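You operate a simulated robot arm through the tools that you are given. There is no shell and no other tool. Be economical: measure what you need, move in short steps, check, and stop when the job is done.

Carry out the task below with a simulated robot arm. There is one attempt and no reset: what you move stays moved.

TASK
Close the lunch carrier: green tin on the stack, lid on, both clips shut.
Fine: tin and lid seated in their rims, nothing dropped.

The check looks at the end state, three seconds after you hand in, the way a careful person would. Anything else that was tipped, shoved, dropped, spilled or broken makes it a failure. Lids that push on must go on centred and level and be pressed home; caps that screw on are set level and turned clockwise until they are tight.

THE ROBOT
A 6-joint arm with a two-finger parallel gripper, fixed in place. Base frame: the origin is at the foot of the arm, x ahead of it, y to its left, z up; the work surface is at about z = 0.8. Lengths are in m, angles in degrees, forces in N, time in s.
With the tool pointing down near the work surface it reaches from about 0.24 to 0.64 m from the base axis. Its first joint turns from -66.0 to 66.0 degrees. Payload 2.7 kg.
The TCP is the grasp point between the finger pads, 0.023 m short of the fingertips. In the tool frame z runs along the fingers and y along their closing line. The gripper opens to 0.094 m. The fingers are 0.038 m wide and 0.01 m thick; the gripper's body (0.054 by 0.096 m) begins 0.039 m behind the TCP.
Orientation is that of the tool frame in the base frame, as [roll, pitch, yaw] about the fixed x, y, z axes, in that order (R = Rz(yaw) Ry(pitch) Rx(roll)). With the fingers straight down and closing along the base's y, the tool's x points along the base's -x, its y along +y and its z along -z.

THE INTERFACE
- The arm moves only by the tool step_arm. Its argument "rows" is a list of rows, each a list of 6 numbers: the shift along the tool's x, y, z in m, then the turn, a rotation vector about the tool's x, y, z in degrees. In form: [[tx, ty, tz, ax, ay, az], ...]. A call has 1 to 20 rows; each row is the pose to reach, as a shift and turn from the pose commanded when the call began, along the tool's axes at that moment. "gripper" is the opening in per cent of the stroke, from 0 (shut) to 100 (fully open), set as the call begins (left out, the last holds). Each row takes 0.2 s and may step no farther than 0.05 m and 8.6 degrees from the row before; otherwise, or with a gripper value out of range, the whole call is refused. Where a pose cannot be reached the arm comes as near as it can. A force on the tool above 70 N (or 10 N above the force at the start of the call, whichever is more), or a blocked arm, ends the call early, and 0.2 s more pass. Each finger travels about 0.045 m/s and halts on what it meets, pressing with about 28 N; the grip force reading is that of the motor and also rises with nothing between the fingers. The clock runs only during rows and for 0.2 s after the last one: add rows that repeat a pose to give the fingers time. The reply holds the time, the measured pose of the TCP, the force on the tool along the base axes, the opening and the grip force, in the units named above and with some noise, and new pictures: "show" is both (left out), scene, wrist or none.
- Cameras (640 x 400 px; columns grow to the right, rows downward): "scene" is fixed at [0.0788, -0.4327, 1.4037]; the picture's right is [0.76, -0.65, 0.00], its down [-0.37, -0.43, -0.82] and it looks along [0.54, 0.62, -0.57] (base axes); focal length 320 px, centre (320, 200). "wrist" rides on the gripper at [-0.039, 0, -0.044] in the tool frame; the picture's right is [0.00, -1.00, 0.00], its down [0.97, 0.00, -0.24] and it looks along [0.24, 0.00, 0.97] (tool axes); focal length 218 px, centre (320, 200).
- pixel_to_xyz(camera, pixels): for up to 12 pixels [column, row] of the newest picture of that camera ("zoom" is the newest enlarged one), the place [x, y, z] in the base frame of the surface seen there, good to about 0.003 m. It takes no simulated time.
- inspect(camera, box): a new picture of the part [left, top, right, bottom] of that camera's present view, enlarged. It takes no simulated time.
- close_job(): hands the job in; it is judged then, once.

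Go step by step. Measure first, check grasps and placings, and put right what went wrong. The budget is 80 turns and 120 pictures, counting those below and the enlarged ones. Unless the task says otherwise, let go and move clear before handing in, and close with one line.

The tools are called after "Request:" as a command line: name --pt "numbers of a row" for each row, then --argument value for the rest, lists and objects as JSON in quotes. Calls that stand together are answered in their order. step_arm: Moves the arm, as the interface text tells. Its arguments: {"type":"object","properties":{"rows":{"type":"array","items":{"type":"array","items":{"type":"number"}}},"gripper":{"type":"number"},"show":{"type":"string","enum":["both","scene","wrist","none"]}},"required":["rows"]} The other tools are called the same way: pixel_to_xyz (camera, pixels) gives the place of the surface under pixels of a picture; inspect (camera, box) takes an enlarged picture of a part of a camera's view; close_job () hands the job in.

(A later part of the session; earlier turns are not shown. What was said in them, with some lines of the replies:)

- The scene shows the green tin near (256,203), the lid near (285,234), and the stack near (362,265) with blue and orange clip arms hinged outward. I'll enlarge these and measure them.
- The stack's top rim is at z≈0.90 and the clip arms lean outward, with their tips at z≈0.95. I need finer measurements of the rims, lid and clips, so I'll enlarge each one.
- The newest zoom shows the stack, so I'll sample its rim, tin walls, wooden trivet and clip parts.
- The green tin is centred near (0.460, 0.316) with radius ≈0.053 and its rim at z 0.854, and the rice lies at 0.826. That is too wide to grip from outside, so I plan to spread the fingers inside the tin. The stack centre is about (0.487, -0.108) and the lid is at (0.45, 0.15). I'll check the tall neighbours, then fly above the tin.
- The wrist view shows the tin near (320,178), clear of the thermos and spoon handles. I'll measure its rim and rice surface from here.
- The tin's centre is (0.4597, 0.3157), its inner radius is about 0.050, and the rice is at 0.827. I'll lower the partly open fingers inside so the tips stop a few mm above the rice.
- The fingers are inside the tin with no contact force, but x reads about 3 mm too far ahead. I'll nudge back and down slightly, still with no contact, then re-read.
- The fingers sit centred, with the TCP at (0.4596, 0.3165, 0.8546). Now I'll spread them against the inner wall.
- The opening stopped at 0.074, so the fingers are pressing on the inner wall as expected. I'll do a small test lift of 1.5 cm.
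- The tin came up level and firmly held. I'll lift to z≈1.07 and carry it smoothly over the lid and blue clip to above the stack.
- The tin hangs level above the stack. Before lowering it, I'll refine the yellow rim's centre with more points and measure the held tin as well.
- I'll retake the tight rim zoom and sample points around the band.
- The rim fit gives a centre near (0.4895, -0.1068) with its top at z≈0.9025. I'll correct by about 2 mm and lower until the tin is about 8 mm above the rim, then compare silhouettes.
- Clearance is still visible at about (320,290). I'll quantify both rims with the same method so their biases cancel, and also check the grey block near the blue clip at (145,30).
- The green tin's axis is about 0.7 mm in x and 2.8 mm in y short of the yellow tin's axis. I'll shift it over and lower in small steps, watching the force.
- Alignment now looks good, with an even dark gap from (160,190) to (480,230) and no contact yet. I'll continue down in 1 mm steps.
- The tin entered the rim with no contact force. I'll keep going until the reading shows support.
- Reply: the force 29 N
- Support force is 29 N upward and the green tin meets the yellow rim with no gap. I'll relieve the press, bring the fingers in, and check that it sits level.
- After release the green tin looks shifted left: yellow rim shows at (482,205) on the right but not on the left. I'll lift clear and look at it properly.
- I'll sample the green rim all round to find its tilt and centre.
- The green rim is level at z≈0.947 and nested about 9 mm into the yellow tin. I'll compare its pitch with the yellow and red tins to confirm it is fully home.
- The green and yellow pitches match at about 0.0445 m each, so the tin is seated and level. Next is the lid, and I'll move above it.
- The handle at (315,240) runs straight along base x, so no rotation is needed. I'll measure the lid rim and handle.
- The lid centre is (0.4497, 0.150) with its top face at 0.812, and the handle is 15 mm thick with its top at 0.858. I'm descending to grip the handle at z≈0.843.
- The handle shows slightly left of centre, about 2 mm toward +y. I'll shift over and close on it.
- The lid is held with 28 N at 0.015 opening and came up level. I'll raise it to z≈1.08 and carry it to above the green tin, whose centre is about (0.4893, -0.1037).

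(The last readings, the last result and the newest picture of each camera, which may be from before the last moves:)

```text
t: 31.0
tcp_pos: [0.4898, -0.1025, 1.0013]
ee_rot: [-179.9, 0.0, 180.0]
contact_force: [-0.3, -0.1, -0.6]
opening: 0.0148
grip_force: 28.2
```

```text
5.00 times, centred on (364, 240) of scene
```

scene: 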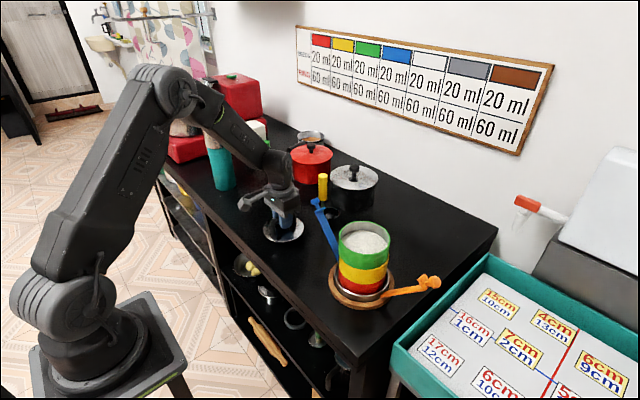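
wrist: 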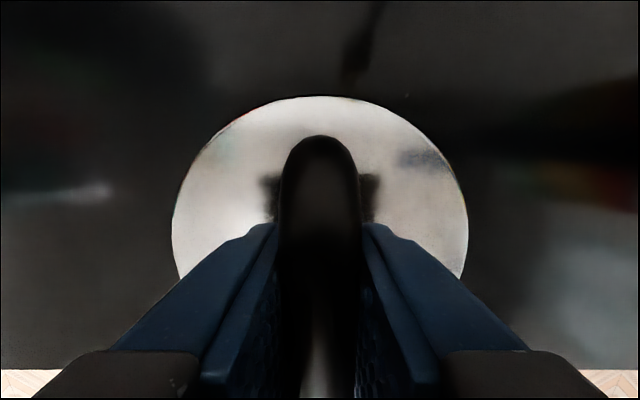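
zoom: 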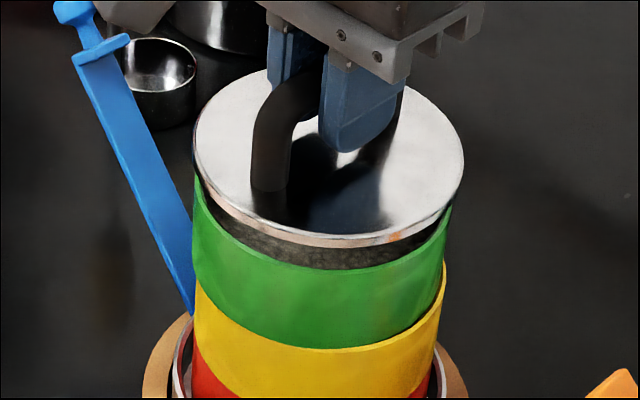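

The lid hangs level just above the green rim. I'll sample both circles to check concentricity.

Request:
pixel_to_xyz --camera "zoom" --pixels '[[200, 120], [203, 175], [235, 211], [290, 232], [350, 236], [410, 222], [450, 190], [458, 150], [440, 105], [235, 88], [330, 238], [420, 90]]'

Request:
pixel_to_xyz --camera "zoom" --pixels '[[196, 200], [205, 225], [225, 243], [260, 258], [300, 266], [340, 269], [380, 264], [415, 250], [440, 230], [447, 218], [320, 300], [220, 290]]'

Request:
inspect --camera "scene" --box '[334, 215, 394, 265]'

```text
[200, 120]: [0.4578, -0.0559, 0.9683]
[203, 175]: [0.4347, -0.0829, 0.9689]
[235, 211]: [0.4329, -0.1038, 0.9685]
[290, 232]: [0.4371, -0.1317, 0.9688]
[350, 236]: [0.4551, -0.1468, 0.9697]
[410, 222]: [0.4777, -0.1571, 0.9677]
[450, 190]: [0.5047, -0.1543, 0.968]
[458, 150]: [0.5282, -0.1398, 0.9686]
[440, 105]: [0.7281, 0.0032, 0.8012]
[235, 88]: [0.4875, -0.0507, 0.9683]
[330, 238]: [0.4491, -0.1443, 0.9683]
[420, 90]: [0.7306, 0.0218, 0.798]
```

```text
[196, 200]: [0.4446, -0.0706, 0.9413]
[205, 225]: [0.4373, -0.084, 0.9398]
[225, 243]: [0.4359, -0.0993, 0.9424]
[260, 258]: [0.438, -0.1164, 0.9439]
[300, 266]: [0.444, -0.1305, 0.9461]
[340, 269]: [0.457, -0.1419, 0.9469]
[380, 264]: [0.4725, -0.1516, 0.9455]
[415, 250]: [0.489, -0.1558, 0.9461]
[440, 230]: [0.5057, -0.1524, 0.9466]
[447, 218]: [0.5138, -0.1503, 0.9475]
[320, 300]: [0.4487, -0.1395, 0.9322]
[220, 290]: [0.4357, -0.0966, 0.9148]
```

```text
8.00 times, centred on (364, 240) of scene
```

zoom: 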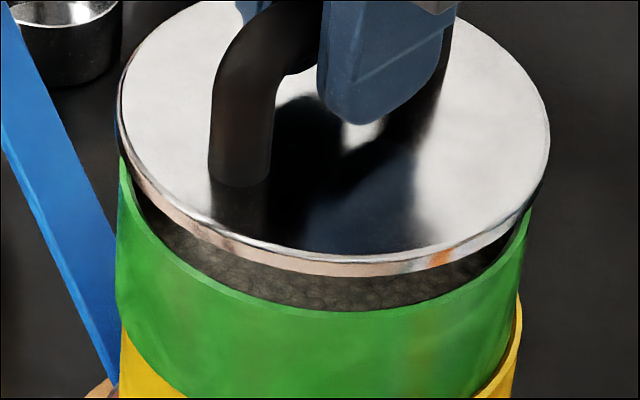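

The lid and tin axes agree within about 1 mm. I'll lower gently in small steps with a force watch.

Request:
step_arm --pt "-0.0003 0.0006 0.003 0 0 0" --pt "-0.0003 0.0006 0.006 0 0 0" --pt "-0.0003 0.0006 0.009 0 0 0" --pt "-0.0003 0.0006 0.0105 0 0 0" --pt "-0.0003 0.0006 0.012 0 0 0" --pt "-0.0003 0.0006 0.0135 0 0 0" --pt "-0.0003 0.0006 0.0135 0 0 0" --show "none"

Request:
inspect --camera "scene" --box '[334, 215, 394, 265]'

```text
t: 32.6
tcp_pos: [0.4903, -0.102, 0.9883]
ee_rot: [-180.0, 0.1, -180.0]
contact_force: [-0.1, 0.1, -1.1]
opening: 0.0149
grip_force: 27.6
```

```text
8.00 times, centred on (364, 240) of scene
```

zoom: 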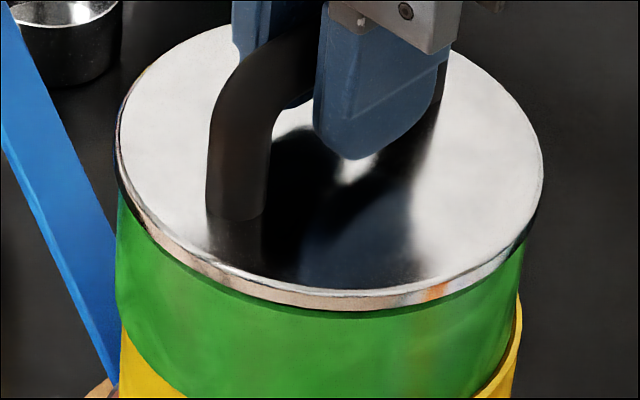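

The lid's plug has entered the tin without contact. I'll continue down until it seats and press moderately.

Request:
step_arm --pt "0.0005 0.0004 0.0015 0 0 0" --pt "0.0005 0.0004 0.003 0 0 0" --pt "0.0005 0.0004 0.0045 0 0 0" --pt "0.0005 0.0004 0.006 0 0 0" --pt "0.0005 0.0004 0.0075 0 0 0" --pt "0.0005 0.0004 0.009 0 0 0" --pt "0.0005 0.0004 0.0105 0 0 0" --show "none"

Request:
inspect --camera "scene" --box '[334, 215, 394, 265]'

```text
t: 34.2
tcp_pos: [0.4896, -0.1027, 0.9801]
ee_rot: [-180.0, 0.2, -179.9]
contact_force: [-0.4, -0.4, 22.3]
opening: 0.0149
grip_force: 28.3
```

```text
8.00 times, centred on (364, 240) of scene
```

zoom: 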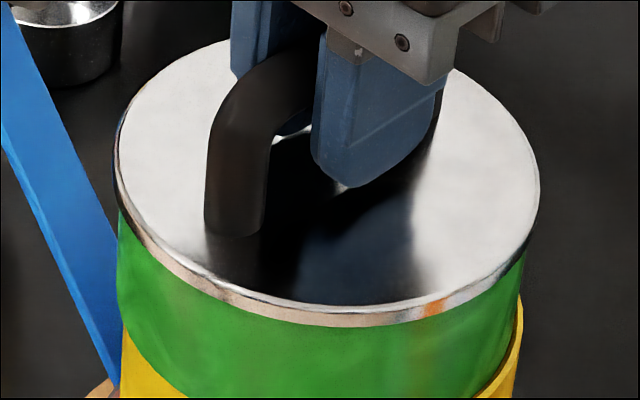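

There is 22 N of support and the lid looks level. I'll measure the lid's top face and rim gap.

Request:
pixel_to_xyz --camera "zoom" --pixels '[[150, 150], [160, 230], [250, 280], [340, 300], [450, 270], [510, 190], [500, 110], [190, 80], [300, 318], [300, 330], [180, 270], [480, 305]]'

Request:
pixel_to_xyz --camera "zoom" --pixels '[[120, 160], [122, 190], [150, 237], [200, 276], [260, 298], [340, 308], [420, 297], [480, 270], [520, 230], [537, 185], [525, 135], [175, 72]]'

```text
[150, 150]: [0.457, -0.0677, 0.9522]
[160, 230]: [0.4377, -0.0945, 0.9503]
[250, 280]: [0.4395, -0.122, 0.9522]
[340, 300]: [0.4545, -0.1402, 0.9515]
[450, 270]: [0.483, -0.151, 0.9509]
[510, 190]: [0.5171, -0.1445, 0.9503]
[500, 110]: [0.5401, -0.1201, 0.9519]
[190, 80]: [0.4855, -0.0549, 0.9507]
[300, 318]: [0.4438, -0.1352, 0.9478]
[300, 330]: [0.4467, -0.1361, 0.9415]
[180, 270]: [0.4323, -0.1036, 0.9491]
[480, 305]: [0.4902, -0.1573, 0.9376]
```

```text
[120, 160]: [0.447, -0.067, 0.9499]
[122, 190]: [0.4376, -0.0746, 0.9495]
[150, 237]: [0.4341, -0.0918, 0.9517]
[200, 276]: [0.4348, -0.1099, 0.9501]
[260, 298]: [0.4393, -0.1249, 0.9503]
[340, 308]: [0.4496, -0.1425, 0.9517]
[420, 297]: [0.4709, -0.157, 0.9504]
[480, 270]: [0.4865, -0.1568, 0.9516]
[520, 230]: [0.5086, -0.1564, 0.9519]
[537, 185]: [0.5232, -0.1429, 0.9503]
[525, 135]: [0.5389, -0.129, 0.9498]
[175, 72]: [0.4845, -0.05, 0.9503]
```

The lid top is level at z≈0.951, which is 4 mm over the rim at 0.947 and matches the disc thickness, so it is seated. I'll relieve, release and rise.

Request:
step_arm --pt "0 0 -0.002 0 0 0" --pt "0 0 -0.003 0 0 0" --show "none"

Request:
step_arm --pt "0 0 0 0 0 0" --pt "0 0 0 0 0 0" --pt "0 0 0 0 0 0" --pt "0 0 -0.02 0 0 0" --pt "0 0 -0.06 0 0 0" --pt "0 0 -0.1 0 0 0" --pt "0 0 -0.14 0 0 0" --pt "0 0 -0.14 0 0 0" --gripper 55

Request:
inspect --camera "scene" --box '[300, 190, 450, 300]'

Request:
inspect --camera "wrist" --box '[80, 90, 560, 260]'

```text
t: 34.8
tcp_pos: [0.4883, -0.1025, 0.9798]
ee_rot: [179.9, -0.1, -180.0]
contact_force: [1.8, -0.7, 5.5]
opening: 0.0148
grip_force: 27.9
```

```text
t: 36.6
tcp_pos: [0.4874, -0.1029, 1.1218]
ee_rot: [179.9, 0.0, -180.0]
contact_force: [0.5, 0.5, -0.3]
opening: 0.0517
grip_force: 0.0
```

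scene: 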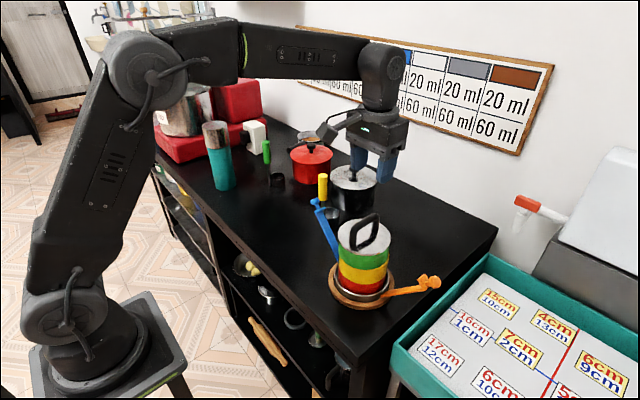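
wrist: 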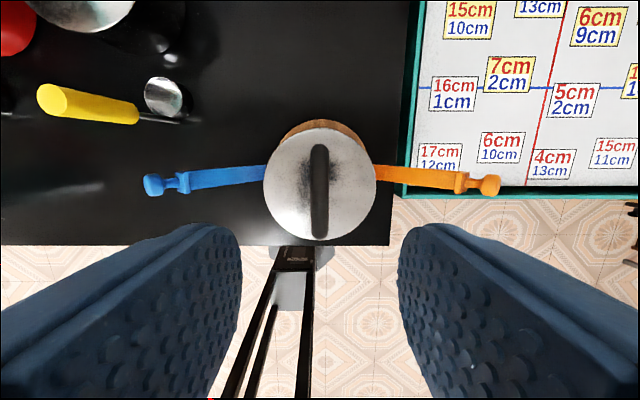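

```text
3.64 times, centred on (375, 245) of scene
```

zoom: 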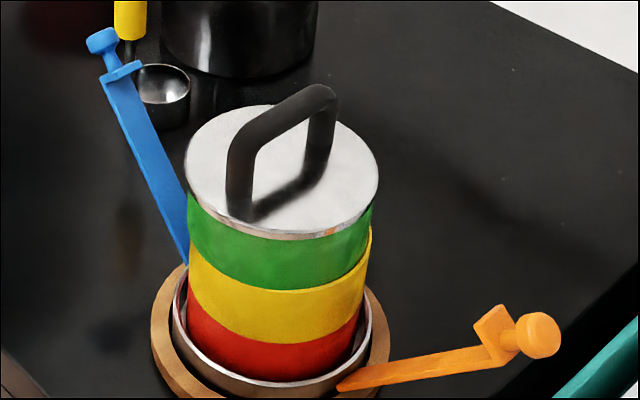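

```text
1.33 times, centred on (320, 175) of wrist
```

zoom: 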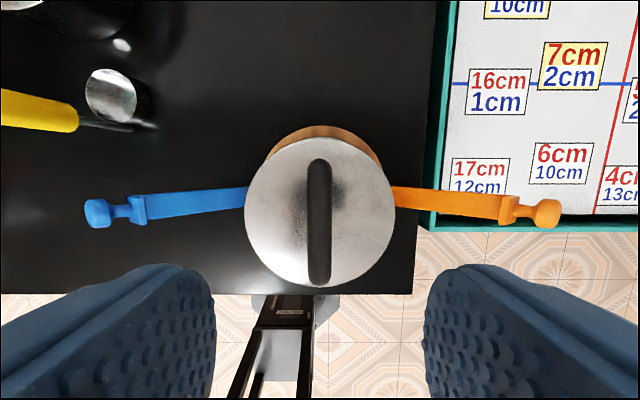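

The lid sits centred and level. For the clips I need the geometry of the arms, tabs and knobs, so I'll sample both from the wrist and scene views.

Request:
pixel_to_xyz --camera "wrist" --pixels '[[145, 184], [155, 184], [168, 183], [184, 182], [200, 179], [250, 175], [498, 185], [485, 185], [475, 184], [461, 183], [440, 181], [385, 174]]'

Request:
inspect --camera "scene" --box '[304, 190, 354, 270]'

Request:
pixel_to_xyz --camera "zoom" --pixels '[[260, 45], [275, 55], [290, 80], [275, 95], [310, 75], [305, 130], [330, 180], [355, 240], [375, 300], [385, 330], [350, 120], [330, 30]]'

Request:
inspect --camera "scene" --box '[380, 260, 450, 310]'

```text
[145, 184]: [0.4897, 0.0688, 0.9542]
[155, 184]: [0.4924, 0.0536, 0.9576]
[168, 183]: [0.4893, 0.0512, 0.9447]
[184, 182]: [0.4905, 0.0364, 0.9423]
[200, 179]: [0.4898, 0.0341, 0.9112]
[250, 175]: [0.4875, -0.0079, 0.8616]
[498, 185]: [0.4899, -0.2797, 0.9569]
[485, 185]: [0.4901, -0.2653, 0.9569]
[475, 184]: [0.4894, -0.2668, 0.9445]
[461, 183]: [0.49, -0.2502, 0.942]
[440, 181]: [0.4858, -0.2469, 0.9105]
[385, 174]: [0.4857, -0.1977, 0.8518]
```

```text
5.00 times, centred on (329, 230) of scene
```

zoom: 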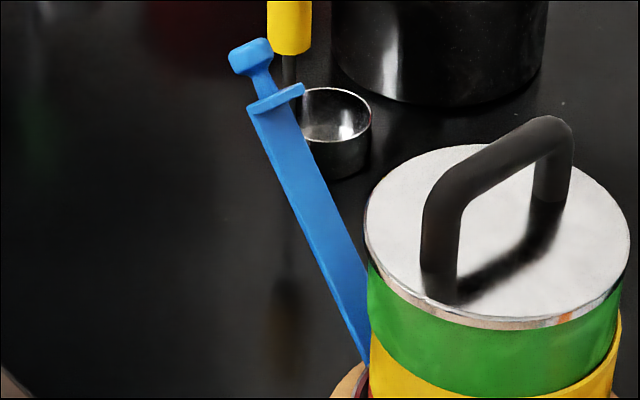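

```text
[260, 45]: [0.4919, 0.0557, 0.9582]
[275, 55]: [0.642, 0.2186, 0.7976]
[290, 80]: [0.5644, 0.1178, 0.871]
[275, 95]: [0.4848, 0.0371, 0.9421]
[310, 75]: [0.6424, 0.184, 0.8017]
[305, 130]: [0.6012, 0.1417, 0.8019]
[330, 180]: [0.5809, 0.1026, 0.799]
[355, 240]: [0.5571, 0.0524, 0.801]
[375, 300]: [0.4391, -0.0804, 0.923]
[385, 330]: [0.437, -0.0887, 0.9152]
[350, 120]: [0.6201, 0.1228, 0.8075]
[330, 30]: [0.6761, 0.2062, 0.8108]
```

```text
8.00 times, centred on (415, 285) of scene
```

zoom: 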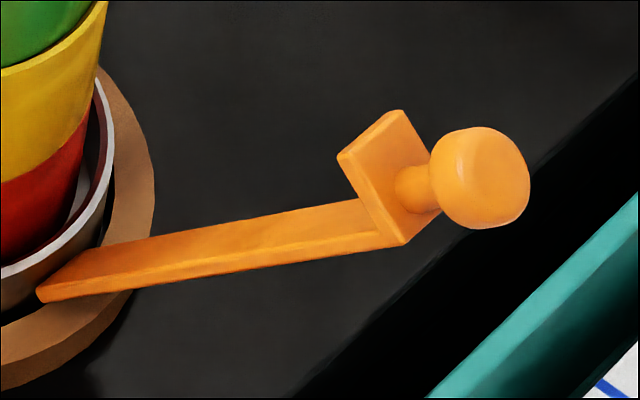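

Each arm leans about 40° out from a hinge near z 0.825. The tab should swing in over the lid with its underside at about 0.957, just above the lid top at 0.951. I'll shut the gripper and go outside the blue knob (0.49, 0.06, 0.957).

Request:
step_arm --pt "-0.001 0.03 0 0 0 0" --pt "-0.002 0.07 0 0 0 0" --pt "-0.002 0.11 0 0 0 0" --pt "-0.002 0.15 0 0 0 0" --pt "-0.002 0.19 0 0 0 0" --pt "-0.002 0.206 0 0 0 0" --pt "-0.002 0.206 0.04 0 0 0" --pt "-0.002 0.206 0.08 0 0 0" --pt "-0.002 0.206 0.12 0 0 0" --pt "-0.002 0.206 0.151 0 0 0" --pt "-0.002 0.206 0.151 0 0 0" --gripper 0

```text
t: 39.0
tcp_pos: [0.4909, 0.1032, 0.9699]
ee_rot: [-179.9, 0.2, -180.0]
contact_force: [-0.6, -0.1, 0.1]
opening: 0.0
grip_force: 28.0
```

scene: 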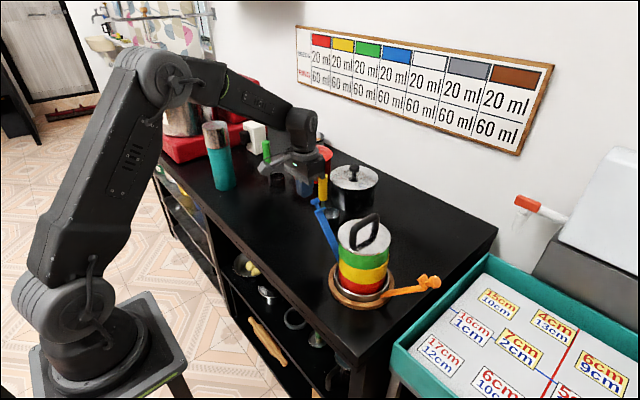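
wrist: 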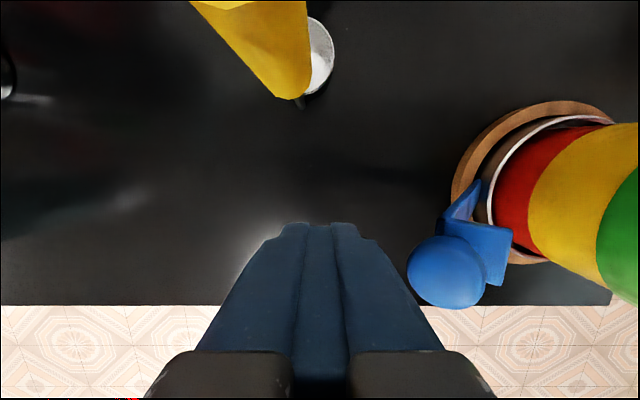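

The closed fingers are beside the blue knob, seen at (445,270), and clear of the yellow scoop. I'll push gently in -y and monitor force.

Request:
step_arm --pt "0 -0.01 0 0 0 0" --pt "0 -0.02 0 0 0 0" --pt "0 -0.03 0 0 0 0" --pt "0 -0.04 0 0 0 0" --pt "0 -0.05 0 0 0 0" --pt "0 -0.06 0 0 0 0" --pt "0 -0.07 0 0 0 0" --pt "0 -0.07 0 0 0 0"

Request:
inspect --camera "scene" --box '[300, 180, 440, 300]'

```text
t: 40.8
tcp_pos: [0.4945, 0.0346, 0.9787]
ee_rot: [179.8, 1.2, -179.7]
contact_force: [-9.4, 21.6, 57.4]
opening: 0.0002
grip_force: 28.5
```

scene: 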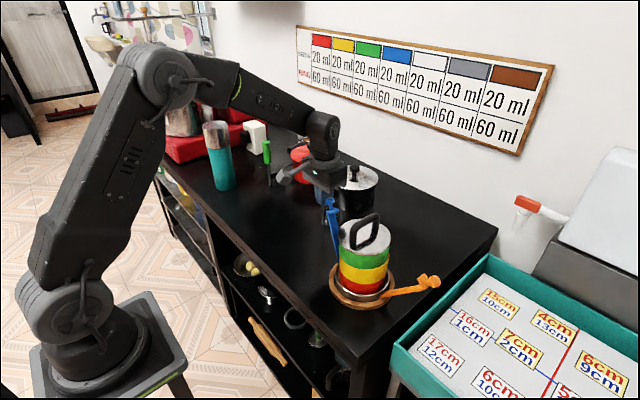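
wrist: 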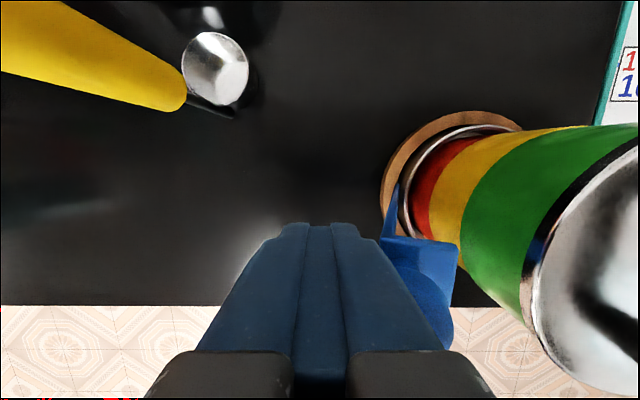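

```text
3.33 times, centred on (370, 240) of scene
```

zoom: 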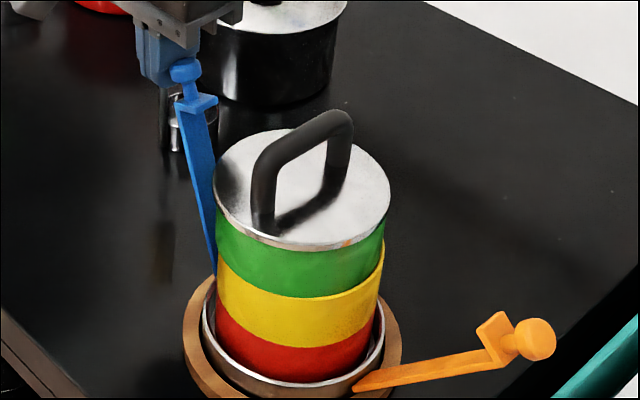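

The arm is up to about 20° from vertical, but there is a 57 N upward force. The knob rises along its arc and wedged on the finger. I'll back off 6 mm and raise the tool so only the fingertips bear on the knob.

Request:
step_arm --pt "0 0.004 0 0 0 0" --pt "0 0.008 -0.004 0 0 0" --pt "0 0.01 -0.014 0 0 0" --pt "0 0.01 -0.022 0 0 0" --pt "0 0.01 -0.022 0 0 0"

Request:
inspect --camera "scene" --box '[300, 180, 440, 300]'

```text
t: 42.0
tcp_pos: [0.4912, 0.0427, 0.9922]
ee_rot: [179.9, -0.1, 180.0]
contact_force: [0.4, 0.1, 0.3]
opening: 0.0
grip_force: 28.4
```

scene: 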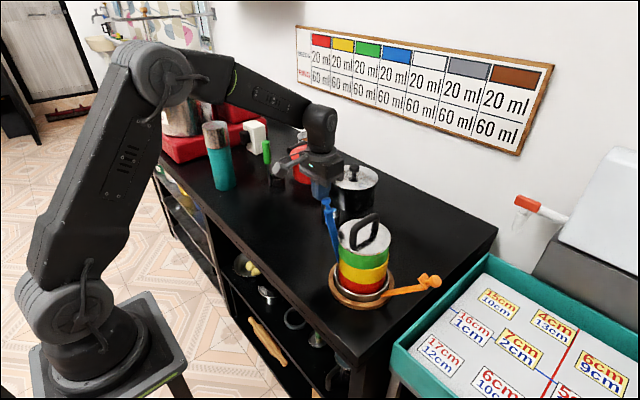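
wrist: 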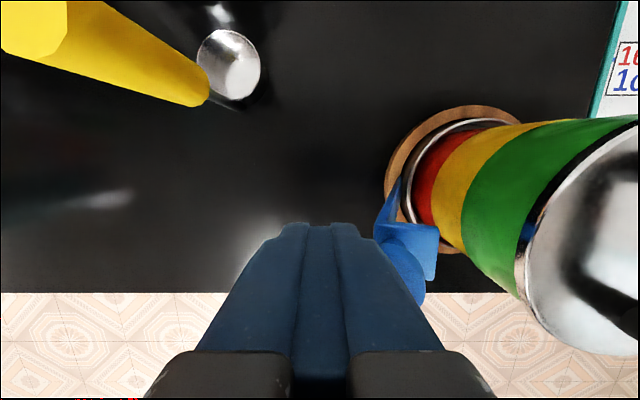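

```text
3.33 times, centred on (370, 240) of scene
```

zoom: 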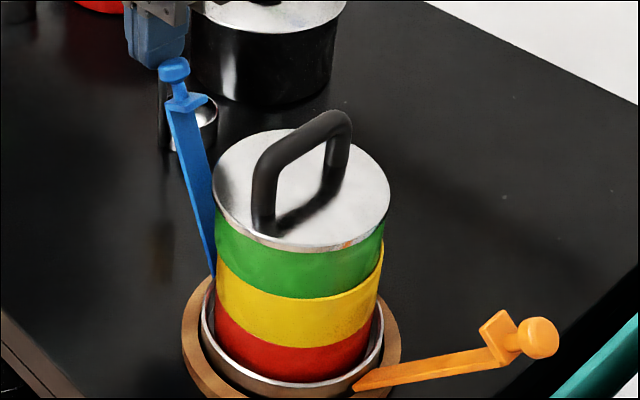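

The blue arm stays where I leave it, so the hinge has friction. I'll measure its present pose.

Request:
pixel_to_xyz --camera "zoom" --pixels '[[168, 68], [182, 72], [180, 100], [200, 100], [184, 120], [200, 180], [208, 250], [185, 150], [230, 170], [215, 210]]'

```text
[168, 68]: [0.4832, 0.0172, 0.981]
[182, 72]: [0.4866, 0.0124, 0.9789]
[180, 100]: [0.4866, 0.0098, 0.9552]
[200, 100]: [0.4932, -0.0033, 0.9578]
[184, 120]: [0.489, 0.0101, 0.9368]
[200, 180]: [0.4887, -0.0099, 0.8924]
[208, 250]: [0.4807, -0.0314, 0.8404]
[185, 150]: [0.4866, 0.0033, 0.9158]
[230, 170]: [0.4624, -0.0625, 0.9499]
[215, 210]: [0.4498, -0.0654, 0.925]
```

The blue arm is at about 23°, with the knob centre at (0.015, 0.98) in y and z. I'll push on inward while rising along the arc.

Request:
step_arm --pt "0 -0.008 -0.001 0 0 0" --pt "0 -0.016 -0.003 0 0 0" --pt "0 -0.024 -0.005 0 0 0" --pt "0 -0.032 -0.006 0 0 0" --pt "0 -0.04 -0.007 0 0 0" --pt "0 -0.048 -0.008 0 0 0" --pt "0 -0.055 -0.008 0 0 0" --pt "0 -0.055 -0.008 0 0 0" --show "none"

Request:
inspect --camera "scene" --box '[310, 180, 410, 280]'

```text
t: 43.8
tcp_pos: [0.4922, -0.0108, 1.0002]
ee_rot: [-179.9, 0.0, -180.0]
contact_force: [-0.2, 0.5, -0.1]
opening: 0.0001
grip_force: 28.2
```

```text
4.00 times, centred on (360, 230) of scene
```

zoom: 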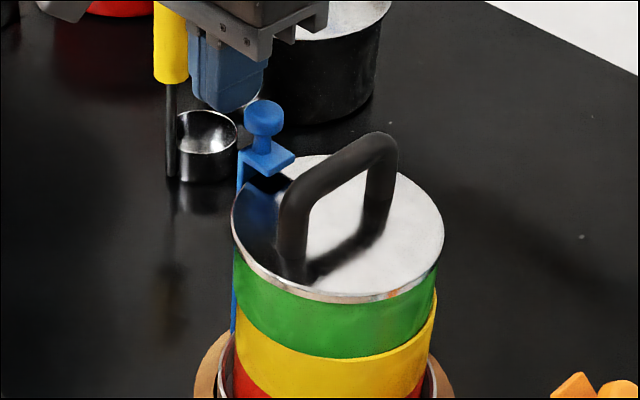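

The blue tab now overhangs the lid at (270,155) with near-zero force. I'll push a bit further until I feel it stop, then measure.

Request:
pixel_to_xyz --camera "zoom" --pixels '[[265, 112], [250, 160], [285, 160], [266, 165], [241, 180], [234, 310], [262, 130], [268, 215]]'

Request:
step_arm --pt "0 -0.004 -0.001 0 0 0" --pt "0 -0.008 -0.002 0 0 0" --pt "0 -0.012 -0.002 0 0 0" --pt "0 -0.015 -0.002 0 0 0" --show "wrist"

Request:
inspect --camera "scene" --box '[310, 180, 410, 280]'

```text
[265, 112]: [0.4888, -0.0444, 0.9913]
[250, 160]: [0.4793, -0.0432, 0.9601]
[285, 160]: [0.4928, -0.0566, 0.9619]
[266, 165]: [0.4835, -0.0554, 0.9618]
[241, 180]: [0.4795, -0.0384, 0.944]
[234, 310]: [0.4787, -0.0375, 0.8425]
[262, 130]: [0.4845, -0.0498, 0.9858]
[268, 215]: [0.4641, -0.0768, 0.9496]
```

```text
t: 44.8
tcp_pos: [0.4918, -0.0254, 1.0028]
ee_rot: [180.0, 0.2, -179.9]
contact_force: [0.2, 5.7, 4.3]
opening: 0.0001
grip_force: 28.2
```

wrist: 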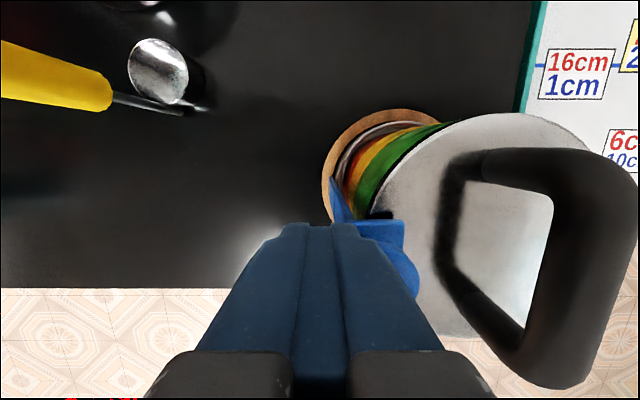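

```text
4.00 times, centred on (360, 230) of scene
```

zoom: 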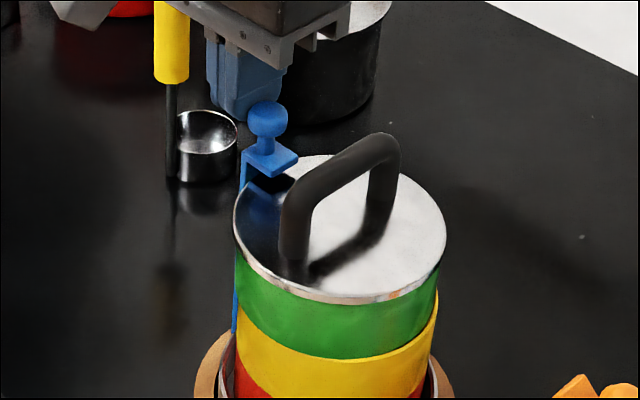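

The clip snapped home on its own and now gives a firm 6 N stop, with the tab underside just over the lid. Blue is shut. I'll retreat, go up and over, and come down outside the orange knob at (0.49, -0.272, 0.957).

Request:
step_arm --pt "0 0.012 0 0 0 0" --pt "0 0.025 -0.01 0 0 0" --pt "0 0.025 -0.045 0 0 0" --pt "0 0.025 -0.08 0 0 0" --pt "0 -0.01 -0.08 0 0 0" --pt "0 -0.055 -0.08 0 0 0" --pt "0 -0.1 -0.08 0 0 0" --pt "0 -0.145 -0.08 0 0 0" --pt "0 -0.19 -0.08 0 0 0" --pt "0 -0.235 -0.08 0 0 0" --pt "0 -0.275 -0.08 0 0 0" --pt "0 -0.292 -0.08 0 0 0" --pt "0 -0.292 -0.04 0 0 0" --pt "0 -0.292 0.0 0 0 0" --pt "0 -0.292 0.03 0 0 0" --pt "0 -0.292 0.03 0 0 0"

```text
t: 48.2
tcp_pos: [0.4923, -0.3198, 0.9726]
ee_rot: [180.0, 0.1, 179.9]
contact_force: [-0.5, 0.4, 0.0]
opening: 0.0
grip_force: 28.1
```

scene: 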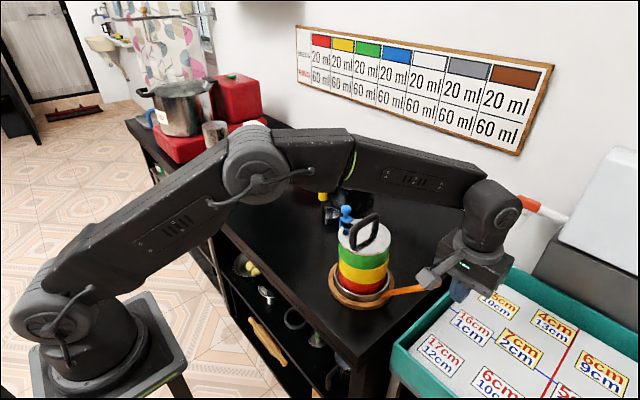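
wrist: 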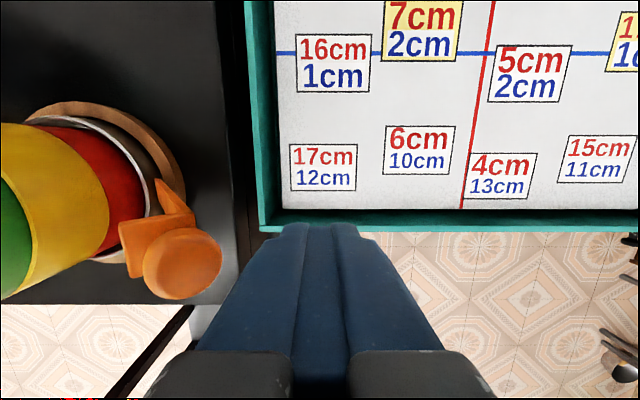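

The fingers are outside the orange knob, seen at (183,262). I'll push in +y and rise along its arc.

Request:
step_arm --pt "0 0.013 0 0 0 0" --pt "0 0.025 0 0 0 0" --pt "0 0.032 -0.0035 0 0 0" --pt "0 0.039 -0.007 0 0 0" --pt "0 0.047 -0.011 0 0 0" --pt "0 0.055 -0.015 0 0 0" --pt "0 0.063 -0.018 0 0 0" --pt "0 0.071 -0.021 0 0 0" --pt "0 0.08 -0.023 0 0 0" --pt "0 0.088 -0.025 0 0 0" --pt "0 0.097 -0.027 0 0 0" --pt "0 0.105 -0.028 0 0 0" --pt "0 0.105 -0.028 0 0 0"

Request:
inspect --camera "scene" --box '[320, 190, 430, 300]'

```text
t: 51.0
tcp_pos: [0.4926, -0.2144, 1.0089]
ee_rot: [-179.5, 1.0, -179.9]
contact_force: [-4.7, -11.8, 47.3]
opening: 0.0001
grip_force: 27.7
```

scene: 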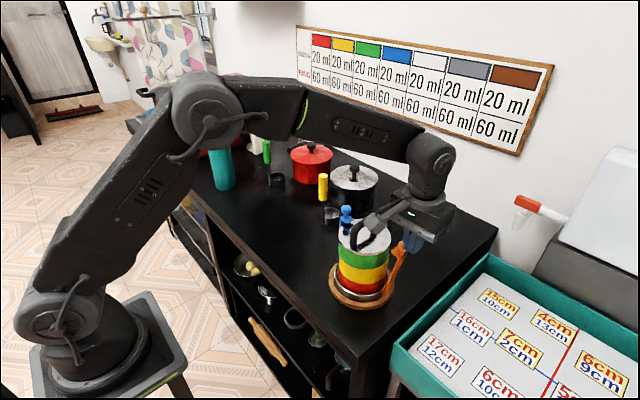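
wrist: 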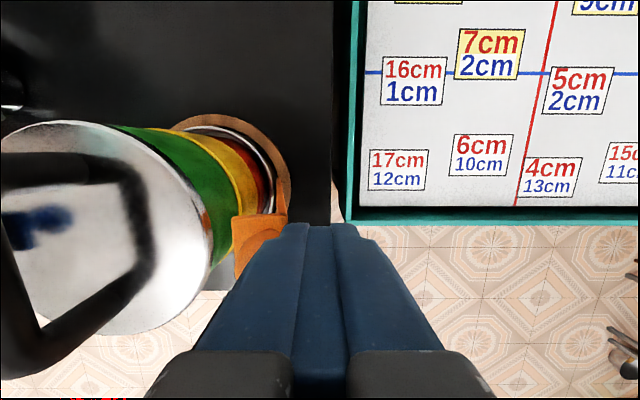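

```text
3.64 times, centred on (375, 245) of scene
```

zoom: 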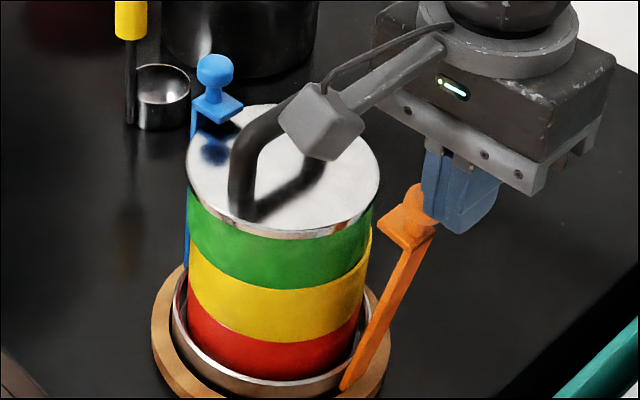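

The orange arm is mostly up, with some wedging force of 47 N upward. I'll back off, rise about 1 cm, and measure.

Request:
step_arm --pt "0 -0.004 0 0 0 0" --pt "0 -0.01 -0.003 0 0 0" --pt "0 -0.012 -0.01 0 0 0" --pt "0 -0.012 -0.01 0 0 0" --show "none"

Request:
inspect --camera "scene" --box '[320, 190, 430, 300]'

Request:
pixel_to_xyz --camera "zoom" --pixels '[[415, 200], [410, 215], [400, 235], [425, 235], [400, 290], [360, 360], [465, 200], [445, 215]]'

```text
t: 52.0
tcp_pos: [0.4904, -0.2246, 1.0077]
ee_rot: [179.9, -0.3, 180.0]
contact_force: [1.6, -0.8, 2.0]
opening: 0.0
grip_force: 28.2
```

```text
3.64 times, centred on (375, 245) of scene
```

zoom: 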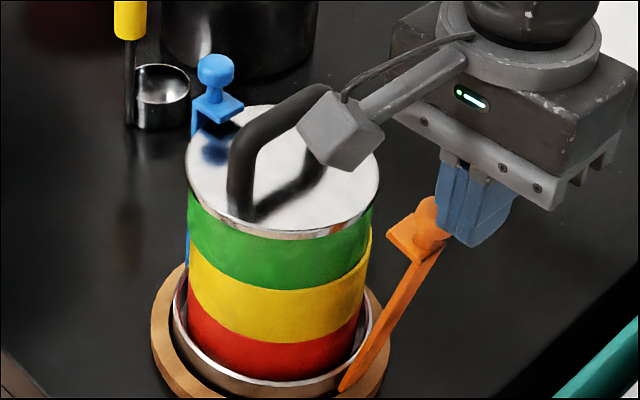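

```text
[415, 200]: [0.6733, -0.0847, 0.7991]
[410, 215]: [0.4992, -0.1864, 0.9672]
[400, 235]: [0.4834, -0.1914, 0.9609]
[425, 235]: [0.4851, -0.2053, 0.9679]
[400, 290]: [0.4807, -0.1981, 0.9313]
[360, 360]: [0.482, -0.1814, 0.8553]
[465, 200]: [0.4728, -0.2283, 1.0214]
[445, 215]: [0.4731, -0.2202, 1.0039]
```

The arm is at about 12° and my fingertips sit level with the knob's centre, which is a bit high. I'll back off, drop to TCP z≈0.996 as worked on blue, and push again.

Request:
step_arm --pt "0 -0.01 0 0 0 0" --pt "0 -0.02 0 0 0 0" --pt "0 -0.02 0.008 0 0 0" --pt "0 -0.02 0.014 0 0 0" --pt "0 -0.02 0.014 0 0 0" --show "wrist"

Request:
inspect --camera "scene" --box '[320, 190, 430, 300]'

Request:
pixel_to_xyz --camera "zoom" --pixels '[[420, 200], [430, 215], [425, 225], [400, 237], [425, 250], [405, 290], [360, 360]]'

```text
t: 53.2
tcp_pos: [0.491, -0.2459, 0.997]
ee_rot: [-180.0, 0.1, -179.9]
contact_force: [-0.8, 0.2, 0.4]
opening: 0.0
grip_force: 28.0
```

wrist: 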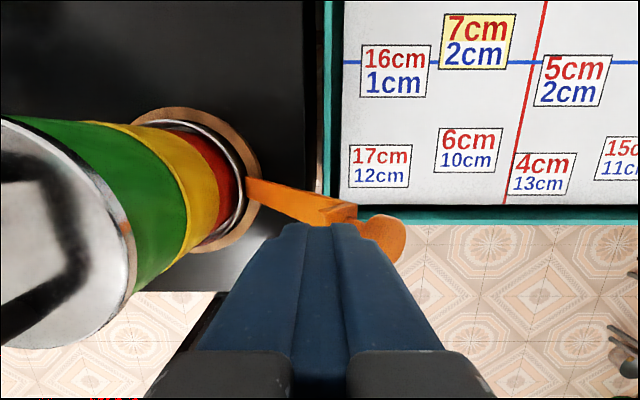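

```text
3.64 times, centred on (375, 245) of scene
```

zoom: 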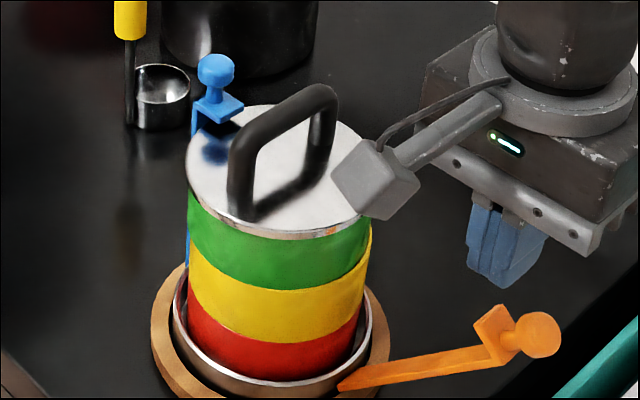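

```text
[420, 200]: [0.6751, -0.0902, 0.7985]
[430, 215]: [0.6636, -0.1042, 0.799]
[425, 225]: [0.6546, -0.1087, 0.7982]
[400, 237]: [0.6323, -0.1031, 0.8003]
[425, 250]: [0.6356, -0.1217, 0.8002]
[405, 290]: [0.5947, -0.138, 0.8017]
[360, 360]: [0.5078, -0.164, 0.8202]
```

The orange arm dropped back to its open position, seen at (530,335), because my tip brushed it on the retreat. I'll rise, go outside again and repeat with a better-matched arc.

Request:
step_arm --pt "0 0 -0.02 0 0 0" --pt "0 -0.035 -0.033 0 0 0" --pt "0 -0.074 -0.033 0 0 0" --pt "0 -0.074 0.0 0 0 0" --pt "0 -0.074 0.033 0 0 0" --pt "0 -0.074 0.033 0 0 0" --show "none"

Request:
step_arm --pt "0 0.015 0 0 0 0" --pt "0 0.027 0 0 0 0" --pt "0 0.0345 -0.004 0 0 0" --pt "0 0.04 -0.0084 0 0 0" --pt "0 0.046 -0.0127 0 0 0" --pt "0 0.0517 -0.0168 0 0 0" --pt "0 0.058 -0.0204 0 0 0" --pt "0 0.064 -0.0239 0 0 0" --pt "0 0.0704 -0.0269 0 0 0" --pt "0 0.0768 -0.0297 0 0 0" --pt "0 0.0835 -0.0322 0 0 0" --pt "0 0.0903 -0.0346 0 0 0" --pt "0 0.0972 -0.0365 0 0 0" --pt "0 0.1041 -0.0384 0 0 0" --pt "0 0.111 -0.0398 0 0 0" --pt "0 0.118 -0.041 0 0 0" --show "none"

Request:
inspect --camera "scene" --box '[320, 190, 430, 300]'

```text
t: 54.6
tcp_pos: [0.4925, -0.3192, 0.9637]
ee_rot: [-180.0, 0.1, -180.0]
contact_force: [-1.2, -0.9, -0.2]
opening: 0.0
grip_force: 28.3
```

```text
t: 58.0
tcp_pos: [0.4917, -0.2013, 1.0041]
ee_rot: [180.0, 0.0, -179.9]
contact_force: [0.9, 0.1, 0.6]
opening: 0.0002
grip_force: 28.5
```

```text
3.64 times, centred on (375, 245) of scene
```

zoom: 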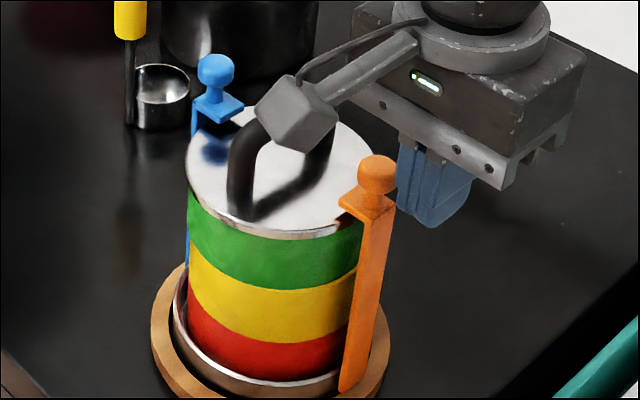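

The orange clip snapped shut: its tab is over the lid at (362,205) and the force is zero. I'll back off, rise clear, and check everything.

Request:
step_arm --pt "0 -0.015 0 0 0 0" --pt "0 -0.04 -0.01 0 0 0" --pt "0 -0.06 -0.05 0 0 0" --pt "0 -0.06 -0.1 0 0 0" --pt "0.04 -0.06 -0.13 0 0 0" --pt "0.08 -0.06 -0.14 0 0 0" --pt "0.08 -0.06 -0.14 0 0 0" --show "scene"

Request:
inspect --camera "scene" --box '[320, 190, 420, 300]'

Request:
pixel_to_xyz --camera "zoom" --pixels '[[210, 95], [225, 105], [372, 160], [355, 200], [375, 195], [200, 180], [250, 225], [340, 210], [270, 110], [345, 140], [185, 130], [365, 300]]'

```text
t: 59.6
tcp_pos: [0.4105, -0.2598, 1.1438]
ee_rot: [180.0, 0.0, -179.9]
contact_force: [0.3, -0.7, -0.1]
opening: 0.0001
grip_force: 28.0
```

scene: 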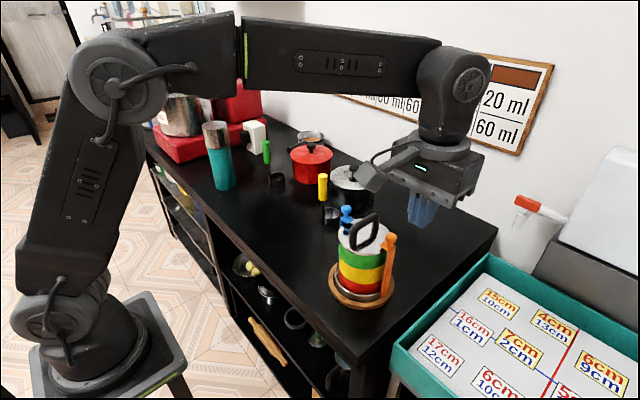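

```text
3.64 times, centred on (370, 245) of scene
```

zoom: 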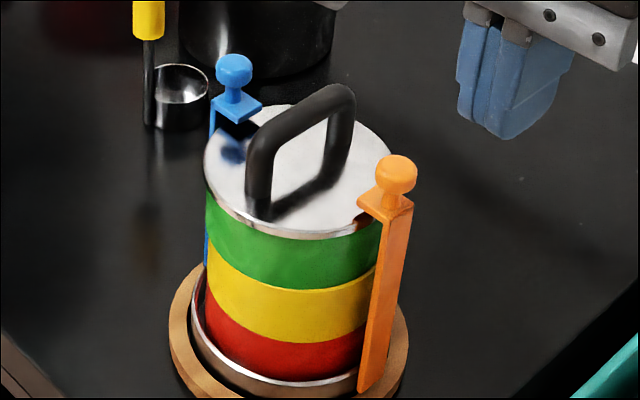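

```text
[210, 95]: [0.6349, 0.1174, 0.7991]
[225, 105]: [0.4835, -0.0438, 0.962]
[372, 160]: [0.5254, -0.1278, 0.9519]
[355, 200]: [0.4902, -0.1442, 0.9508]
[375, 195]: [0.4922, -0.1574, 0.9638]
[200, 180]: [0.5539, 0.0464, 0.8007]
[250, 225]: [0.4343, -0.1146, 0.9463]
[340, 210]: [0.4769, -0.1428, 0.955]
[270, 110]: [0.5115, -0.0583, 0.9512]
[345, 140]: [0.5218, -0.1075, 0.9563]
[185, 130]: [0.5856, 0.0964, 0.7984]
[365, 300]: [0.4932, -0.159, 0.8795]
```

Both clips are shut. I want to verify how far the orange tab overlaps the lid edge, so I'll zoom in closely.

Request:
inspect --camera "scene" --box '[370, 225, 400, 250]'

Request:
pixel_to_xyz --camera "zoom" --pixels '[[170, 270], [190, 300], [230, 320], [260, 285], [210, 260], [250, 235], [150, 250], [130, 330], [100, 350], [350, 270], [160, 350], [300, 290]]'

Request:
inspect --camera "scene" --box '[334, 195, 374, 225]'

Request:
step_arm --pt "0 0.04 -0.01 0 0 0" --pt "-0.02 0.08 -0.02 0 0 0" --pt "-0.04 0.12 -0.02 0 0 0" --pt "-0.05 0.155 -0.02 0 0 0" --pt "-0.05 0.155 -0.02 0 0 0" --show "wrist"

```text
16.00 times, centred on (385, 238) of scene
```

zoom: 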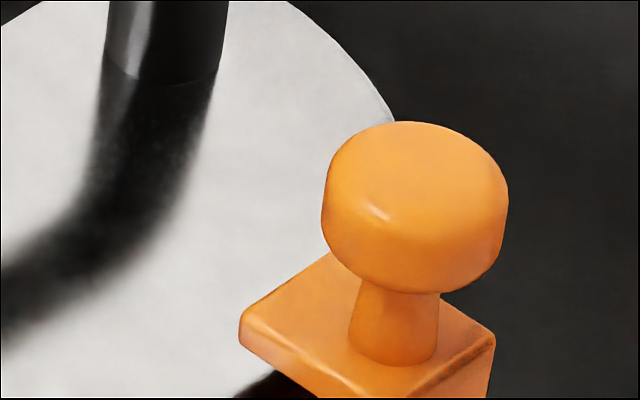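

```text
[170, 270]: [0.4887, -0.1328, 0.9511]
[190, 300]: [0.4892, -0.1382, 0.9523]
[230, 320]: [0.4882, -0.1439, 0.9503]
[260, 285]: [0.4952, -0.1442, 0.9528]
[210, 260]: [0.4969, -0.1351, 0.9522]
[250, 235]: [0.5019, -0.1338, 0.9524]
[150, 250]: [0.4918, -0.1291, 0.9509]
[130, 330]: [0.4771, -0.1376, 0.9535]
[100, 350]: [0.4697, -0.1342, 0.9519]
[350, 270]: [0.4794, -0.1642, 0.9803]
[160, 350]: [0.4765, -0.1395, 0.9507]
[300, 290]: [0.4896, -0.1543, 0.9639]
```

```text
13.33 times, centred on (354, 210) of scene
```

zoom: 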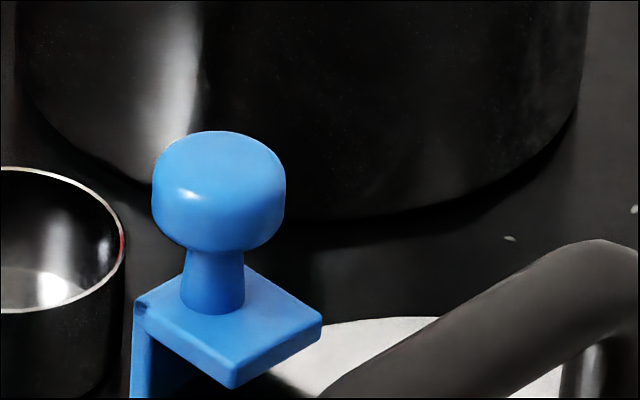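

```text
t: 60.8
tcp_pos: [0.461, -0.105, 1.1635]
ee_rot: [-179.9, 0.0, -179.9]
contact_force: [0.5, -0.2, 0.2]
opening: 0.0
grip_force: 27.9
```

wrist: 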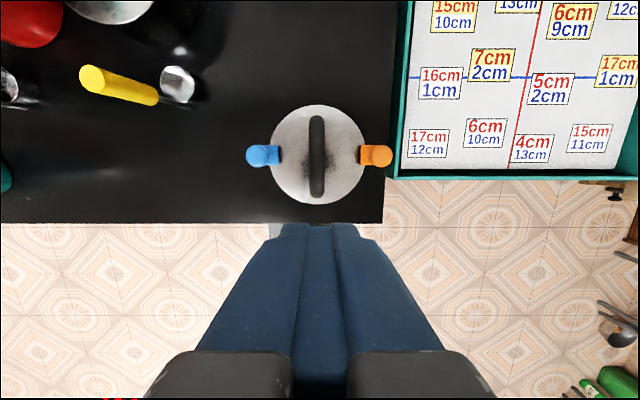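

From above both tabs overlap the lid, with blue at (273,155) and orange at (367,155). I'll take one close look to confirm overlap and seating.

Request:
inspect --camera "wrist" --box '[230, 90, 410, 220]'

Request:
pixel_to_xyz --camera "zoom" --pixels '[[176, 225], [165, 230], [465, 225], [478, 230], [318, 60], [318, 395], [190, 120], [450, 120], [170, 300], [460, 300], [200, 220], [440, 220]]'

Request:
inspect --camera "scene" --box '[336, 225, 396, 305]'

```text
3.08 times, centred on (320, 155) of wrist
```

zoom: 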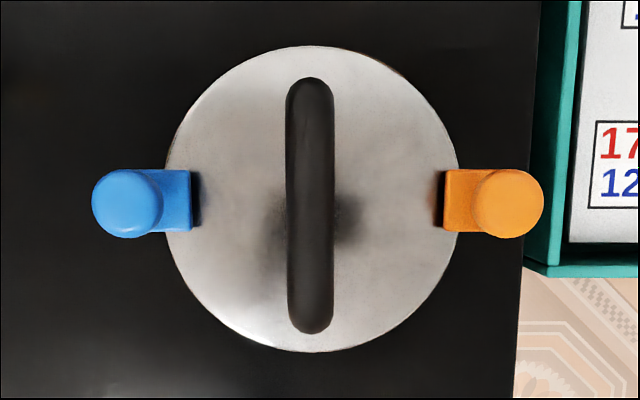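

```text
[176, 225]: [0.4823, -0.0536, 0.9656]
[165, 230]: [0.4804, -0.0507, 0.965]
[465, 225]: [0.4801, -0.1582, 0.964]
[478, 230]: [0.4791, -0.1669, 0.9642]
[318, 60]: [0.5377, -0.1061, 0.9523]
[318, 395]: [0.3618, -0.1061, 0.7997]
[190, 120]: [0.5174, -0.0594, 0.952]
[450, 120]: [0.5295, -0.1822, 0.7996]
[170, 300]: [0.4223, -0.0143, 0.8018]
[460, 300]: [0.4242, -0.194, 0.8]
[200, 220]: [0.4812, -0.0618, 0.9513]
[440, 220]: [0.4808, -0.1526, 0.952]
```

```text
5.00 times, centred on (366, 265) of scene
```

zoom: 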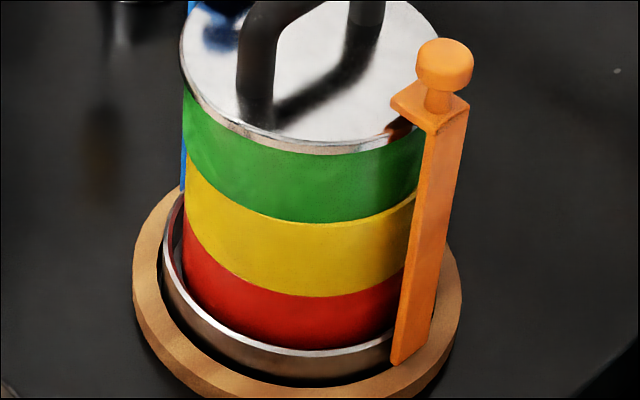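

The lid is level at z≈0.952 all round. Both clips stand upright with their tabs over the rim, the tins are seated, nothing else has moved, and the arm is clear. I'm handing in.

Request:
close_job

```text
The job is handed in.
```

The lunch carrier is closed: the green tin is seated on the stack, the lid is on level, and both clips are shut. Nothing was dropped or spilled. The orange clip fell back open on my first push and shut on the second.
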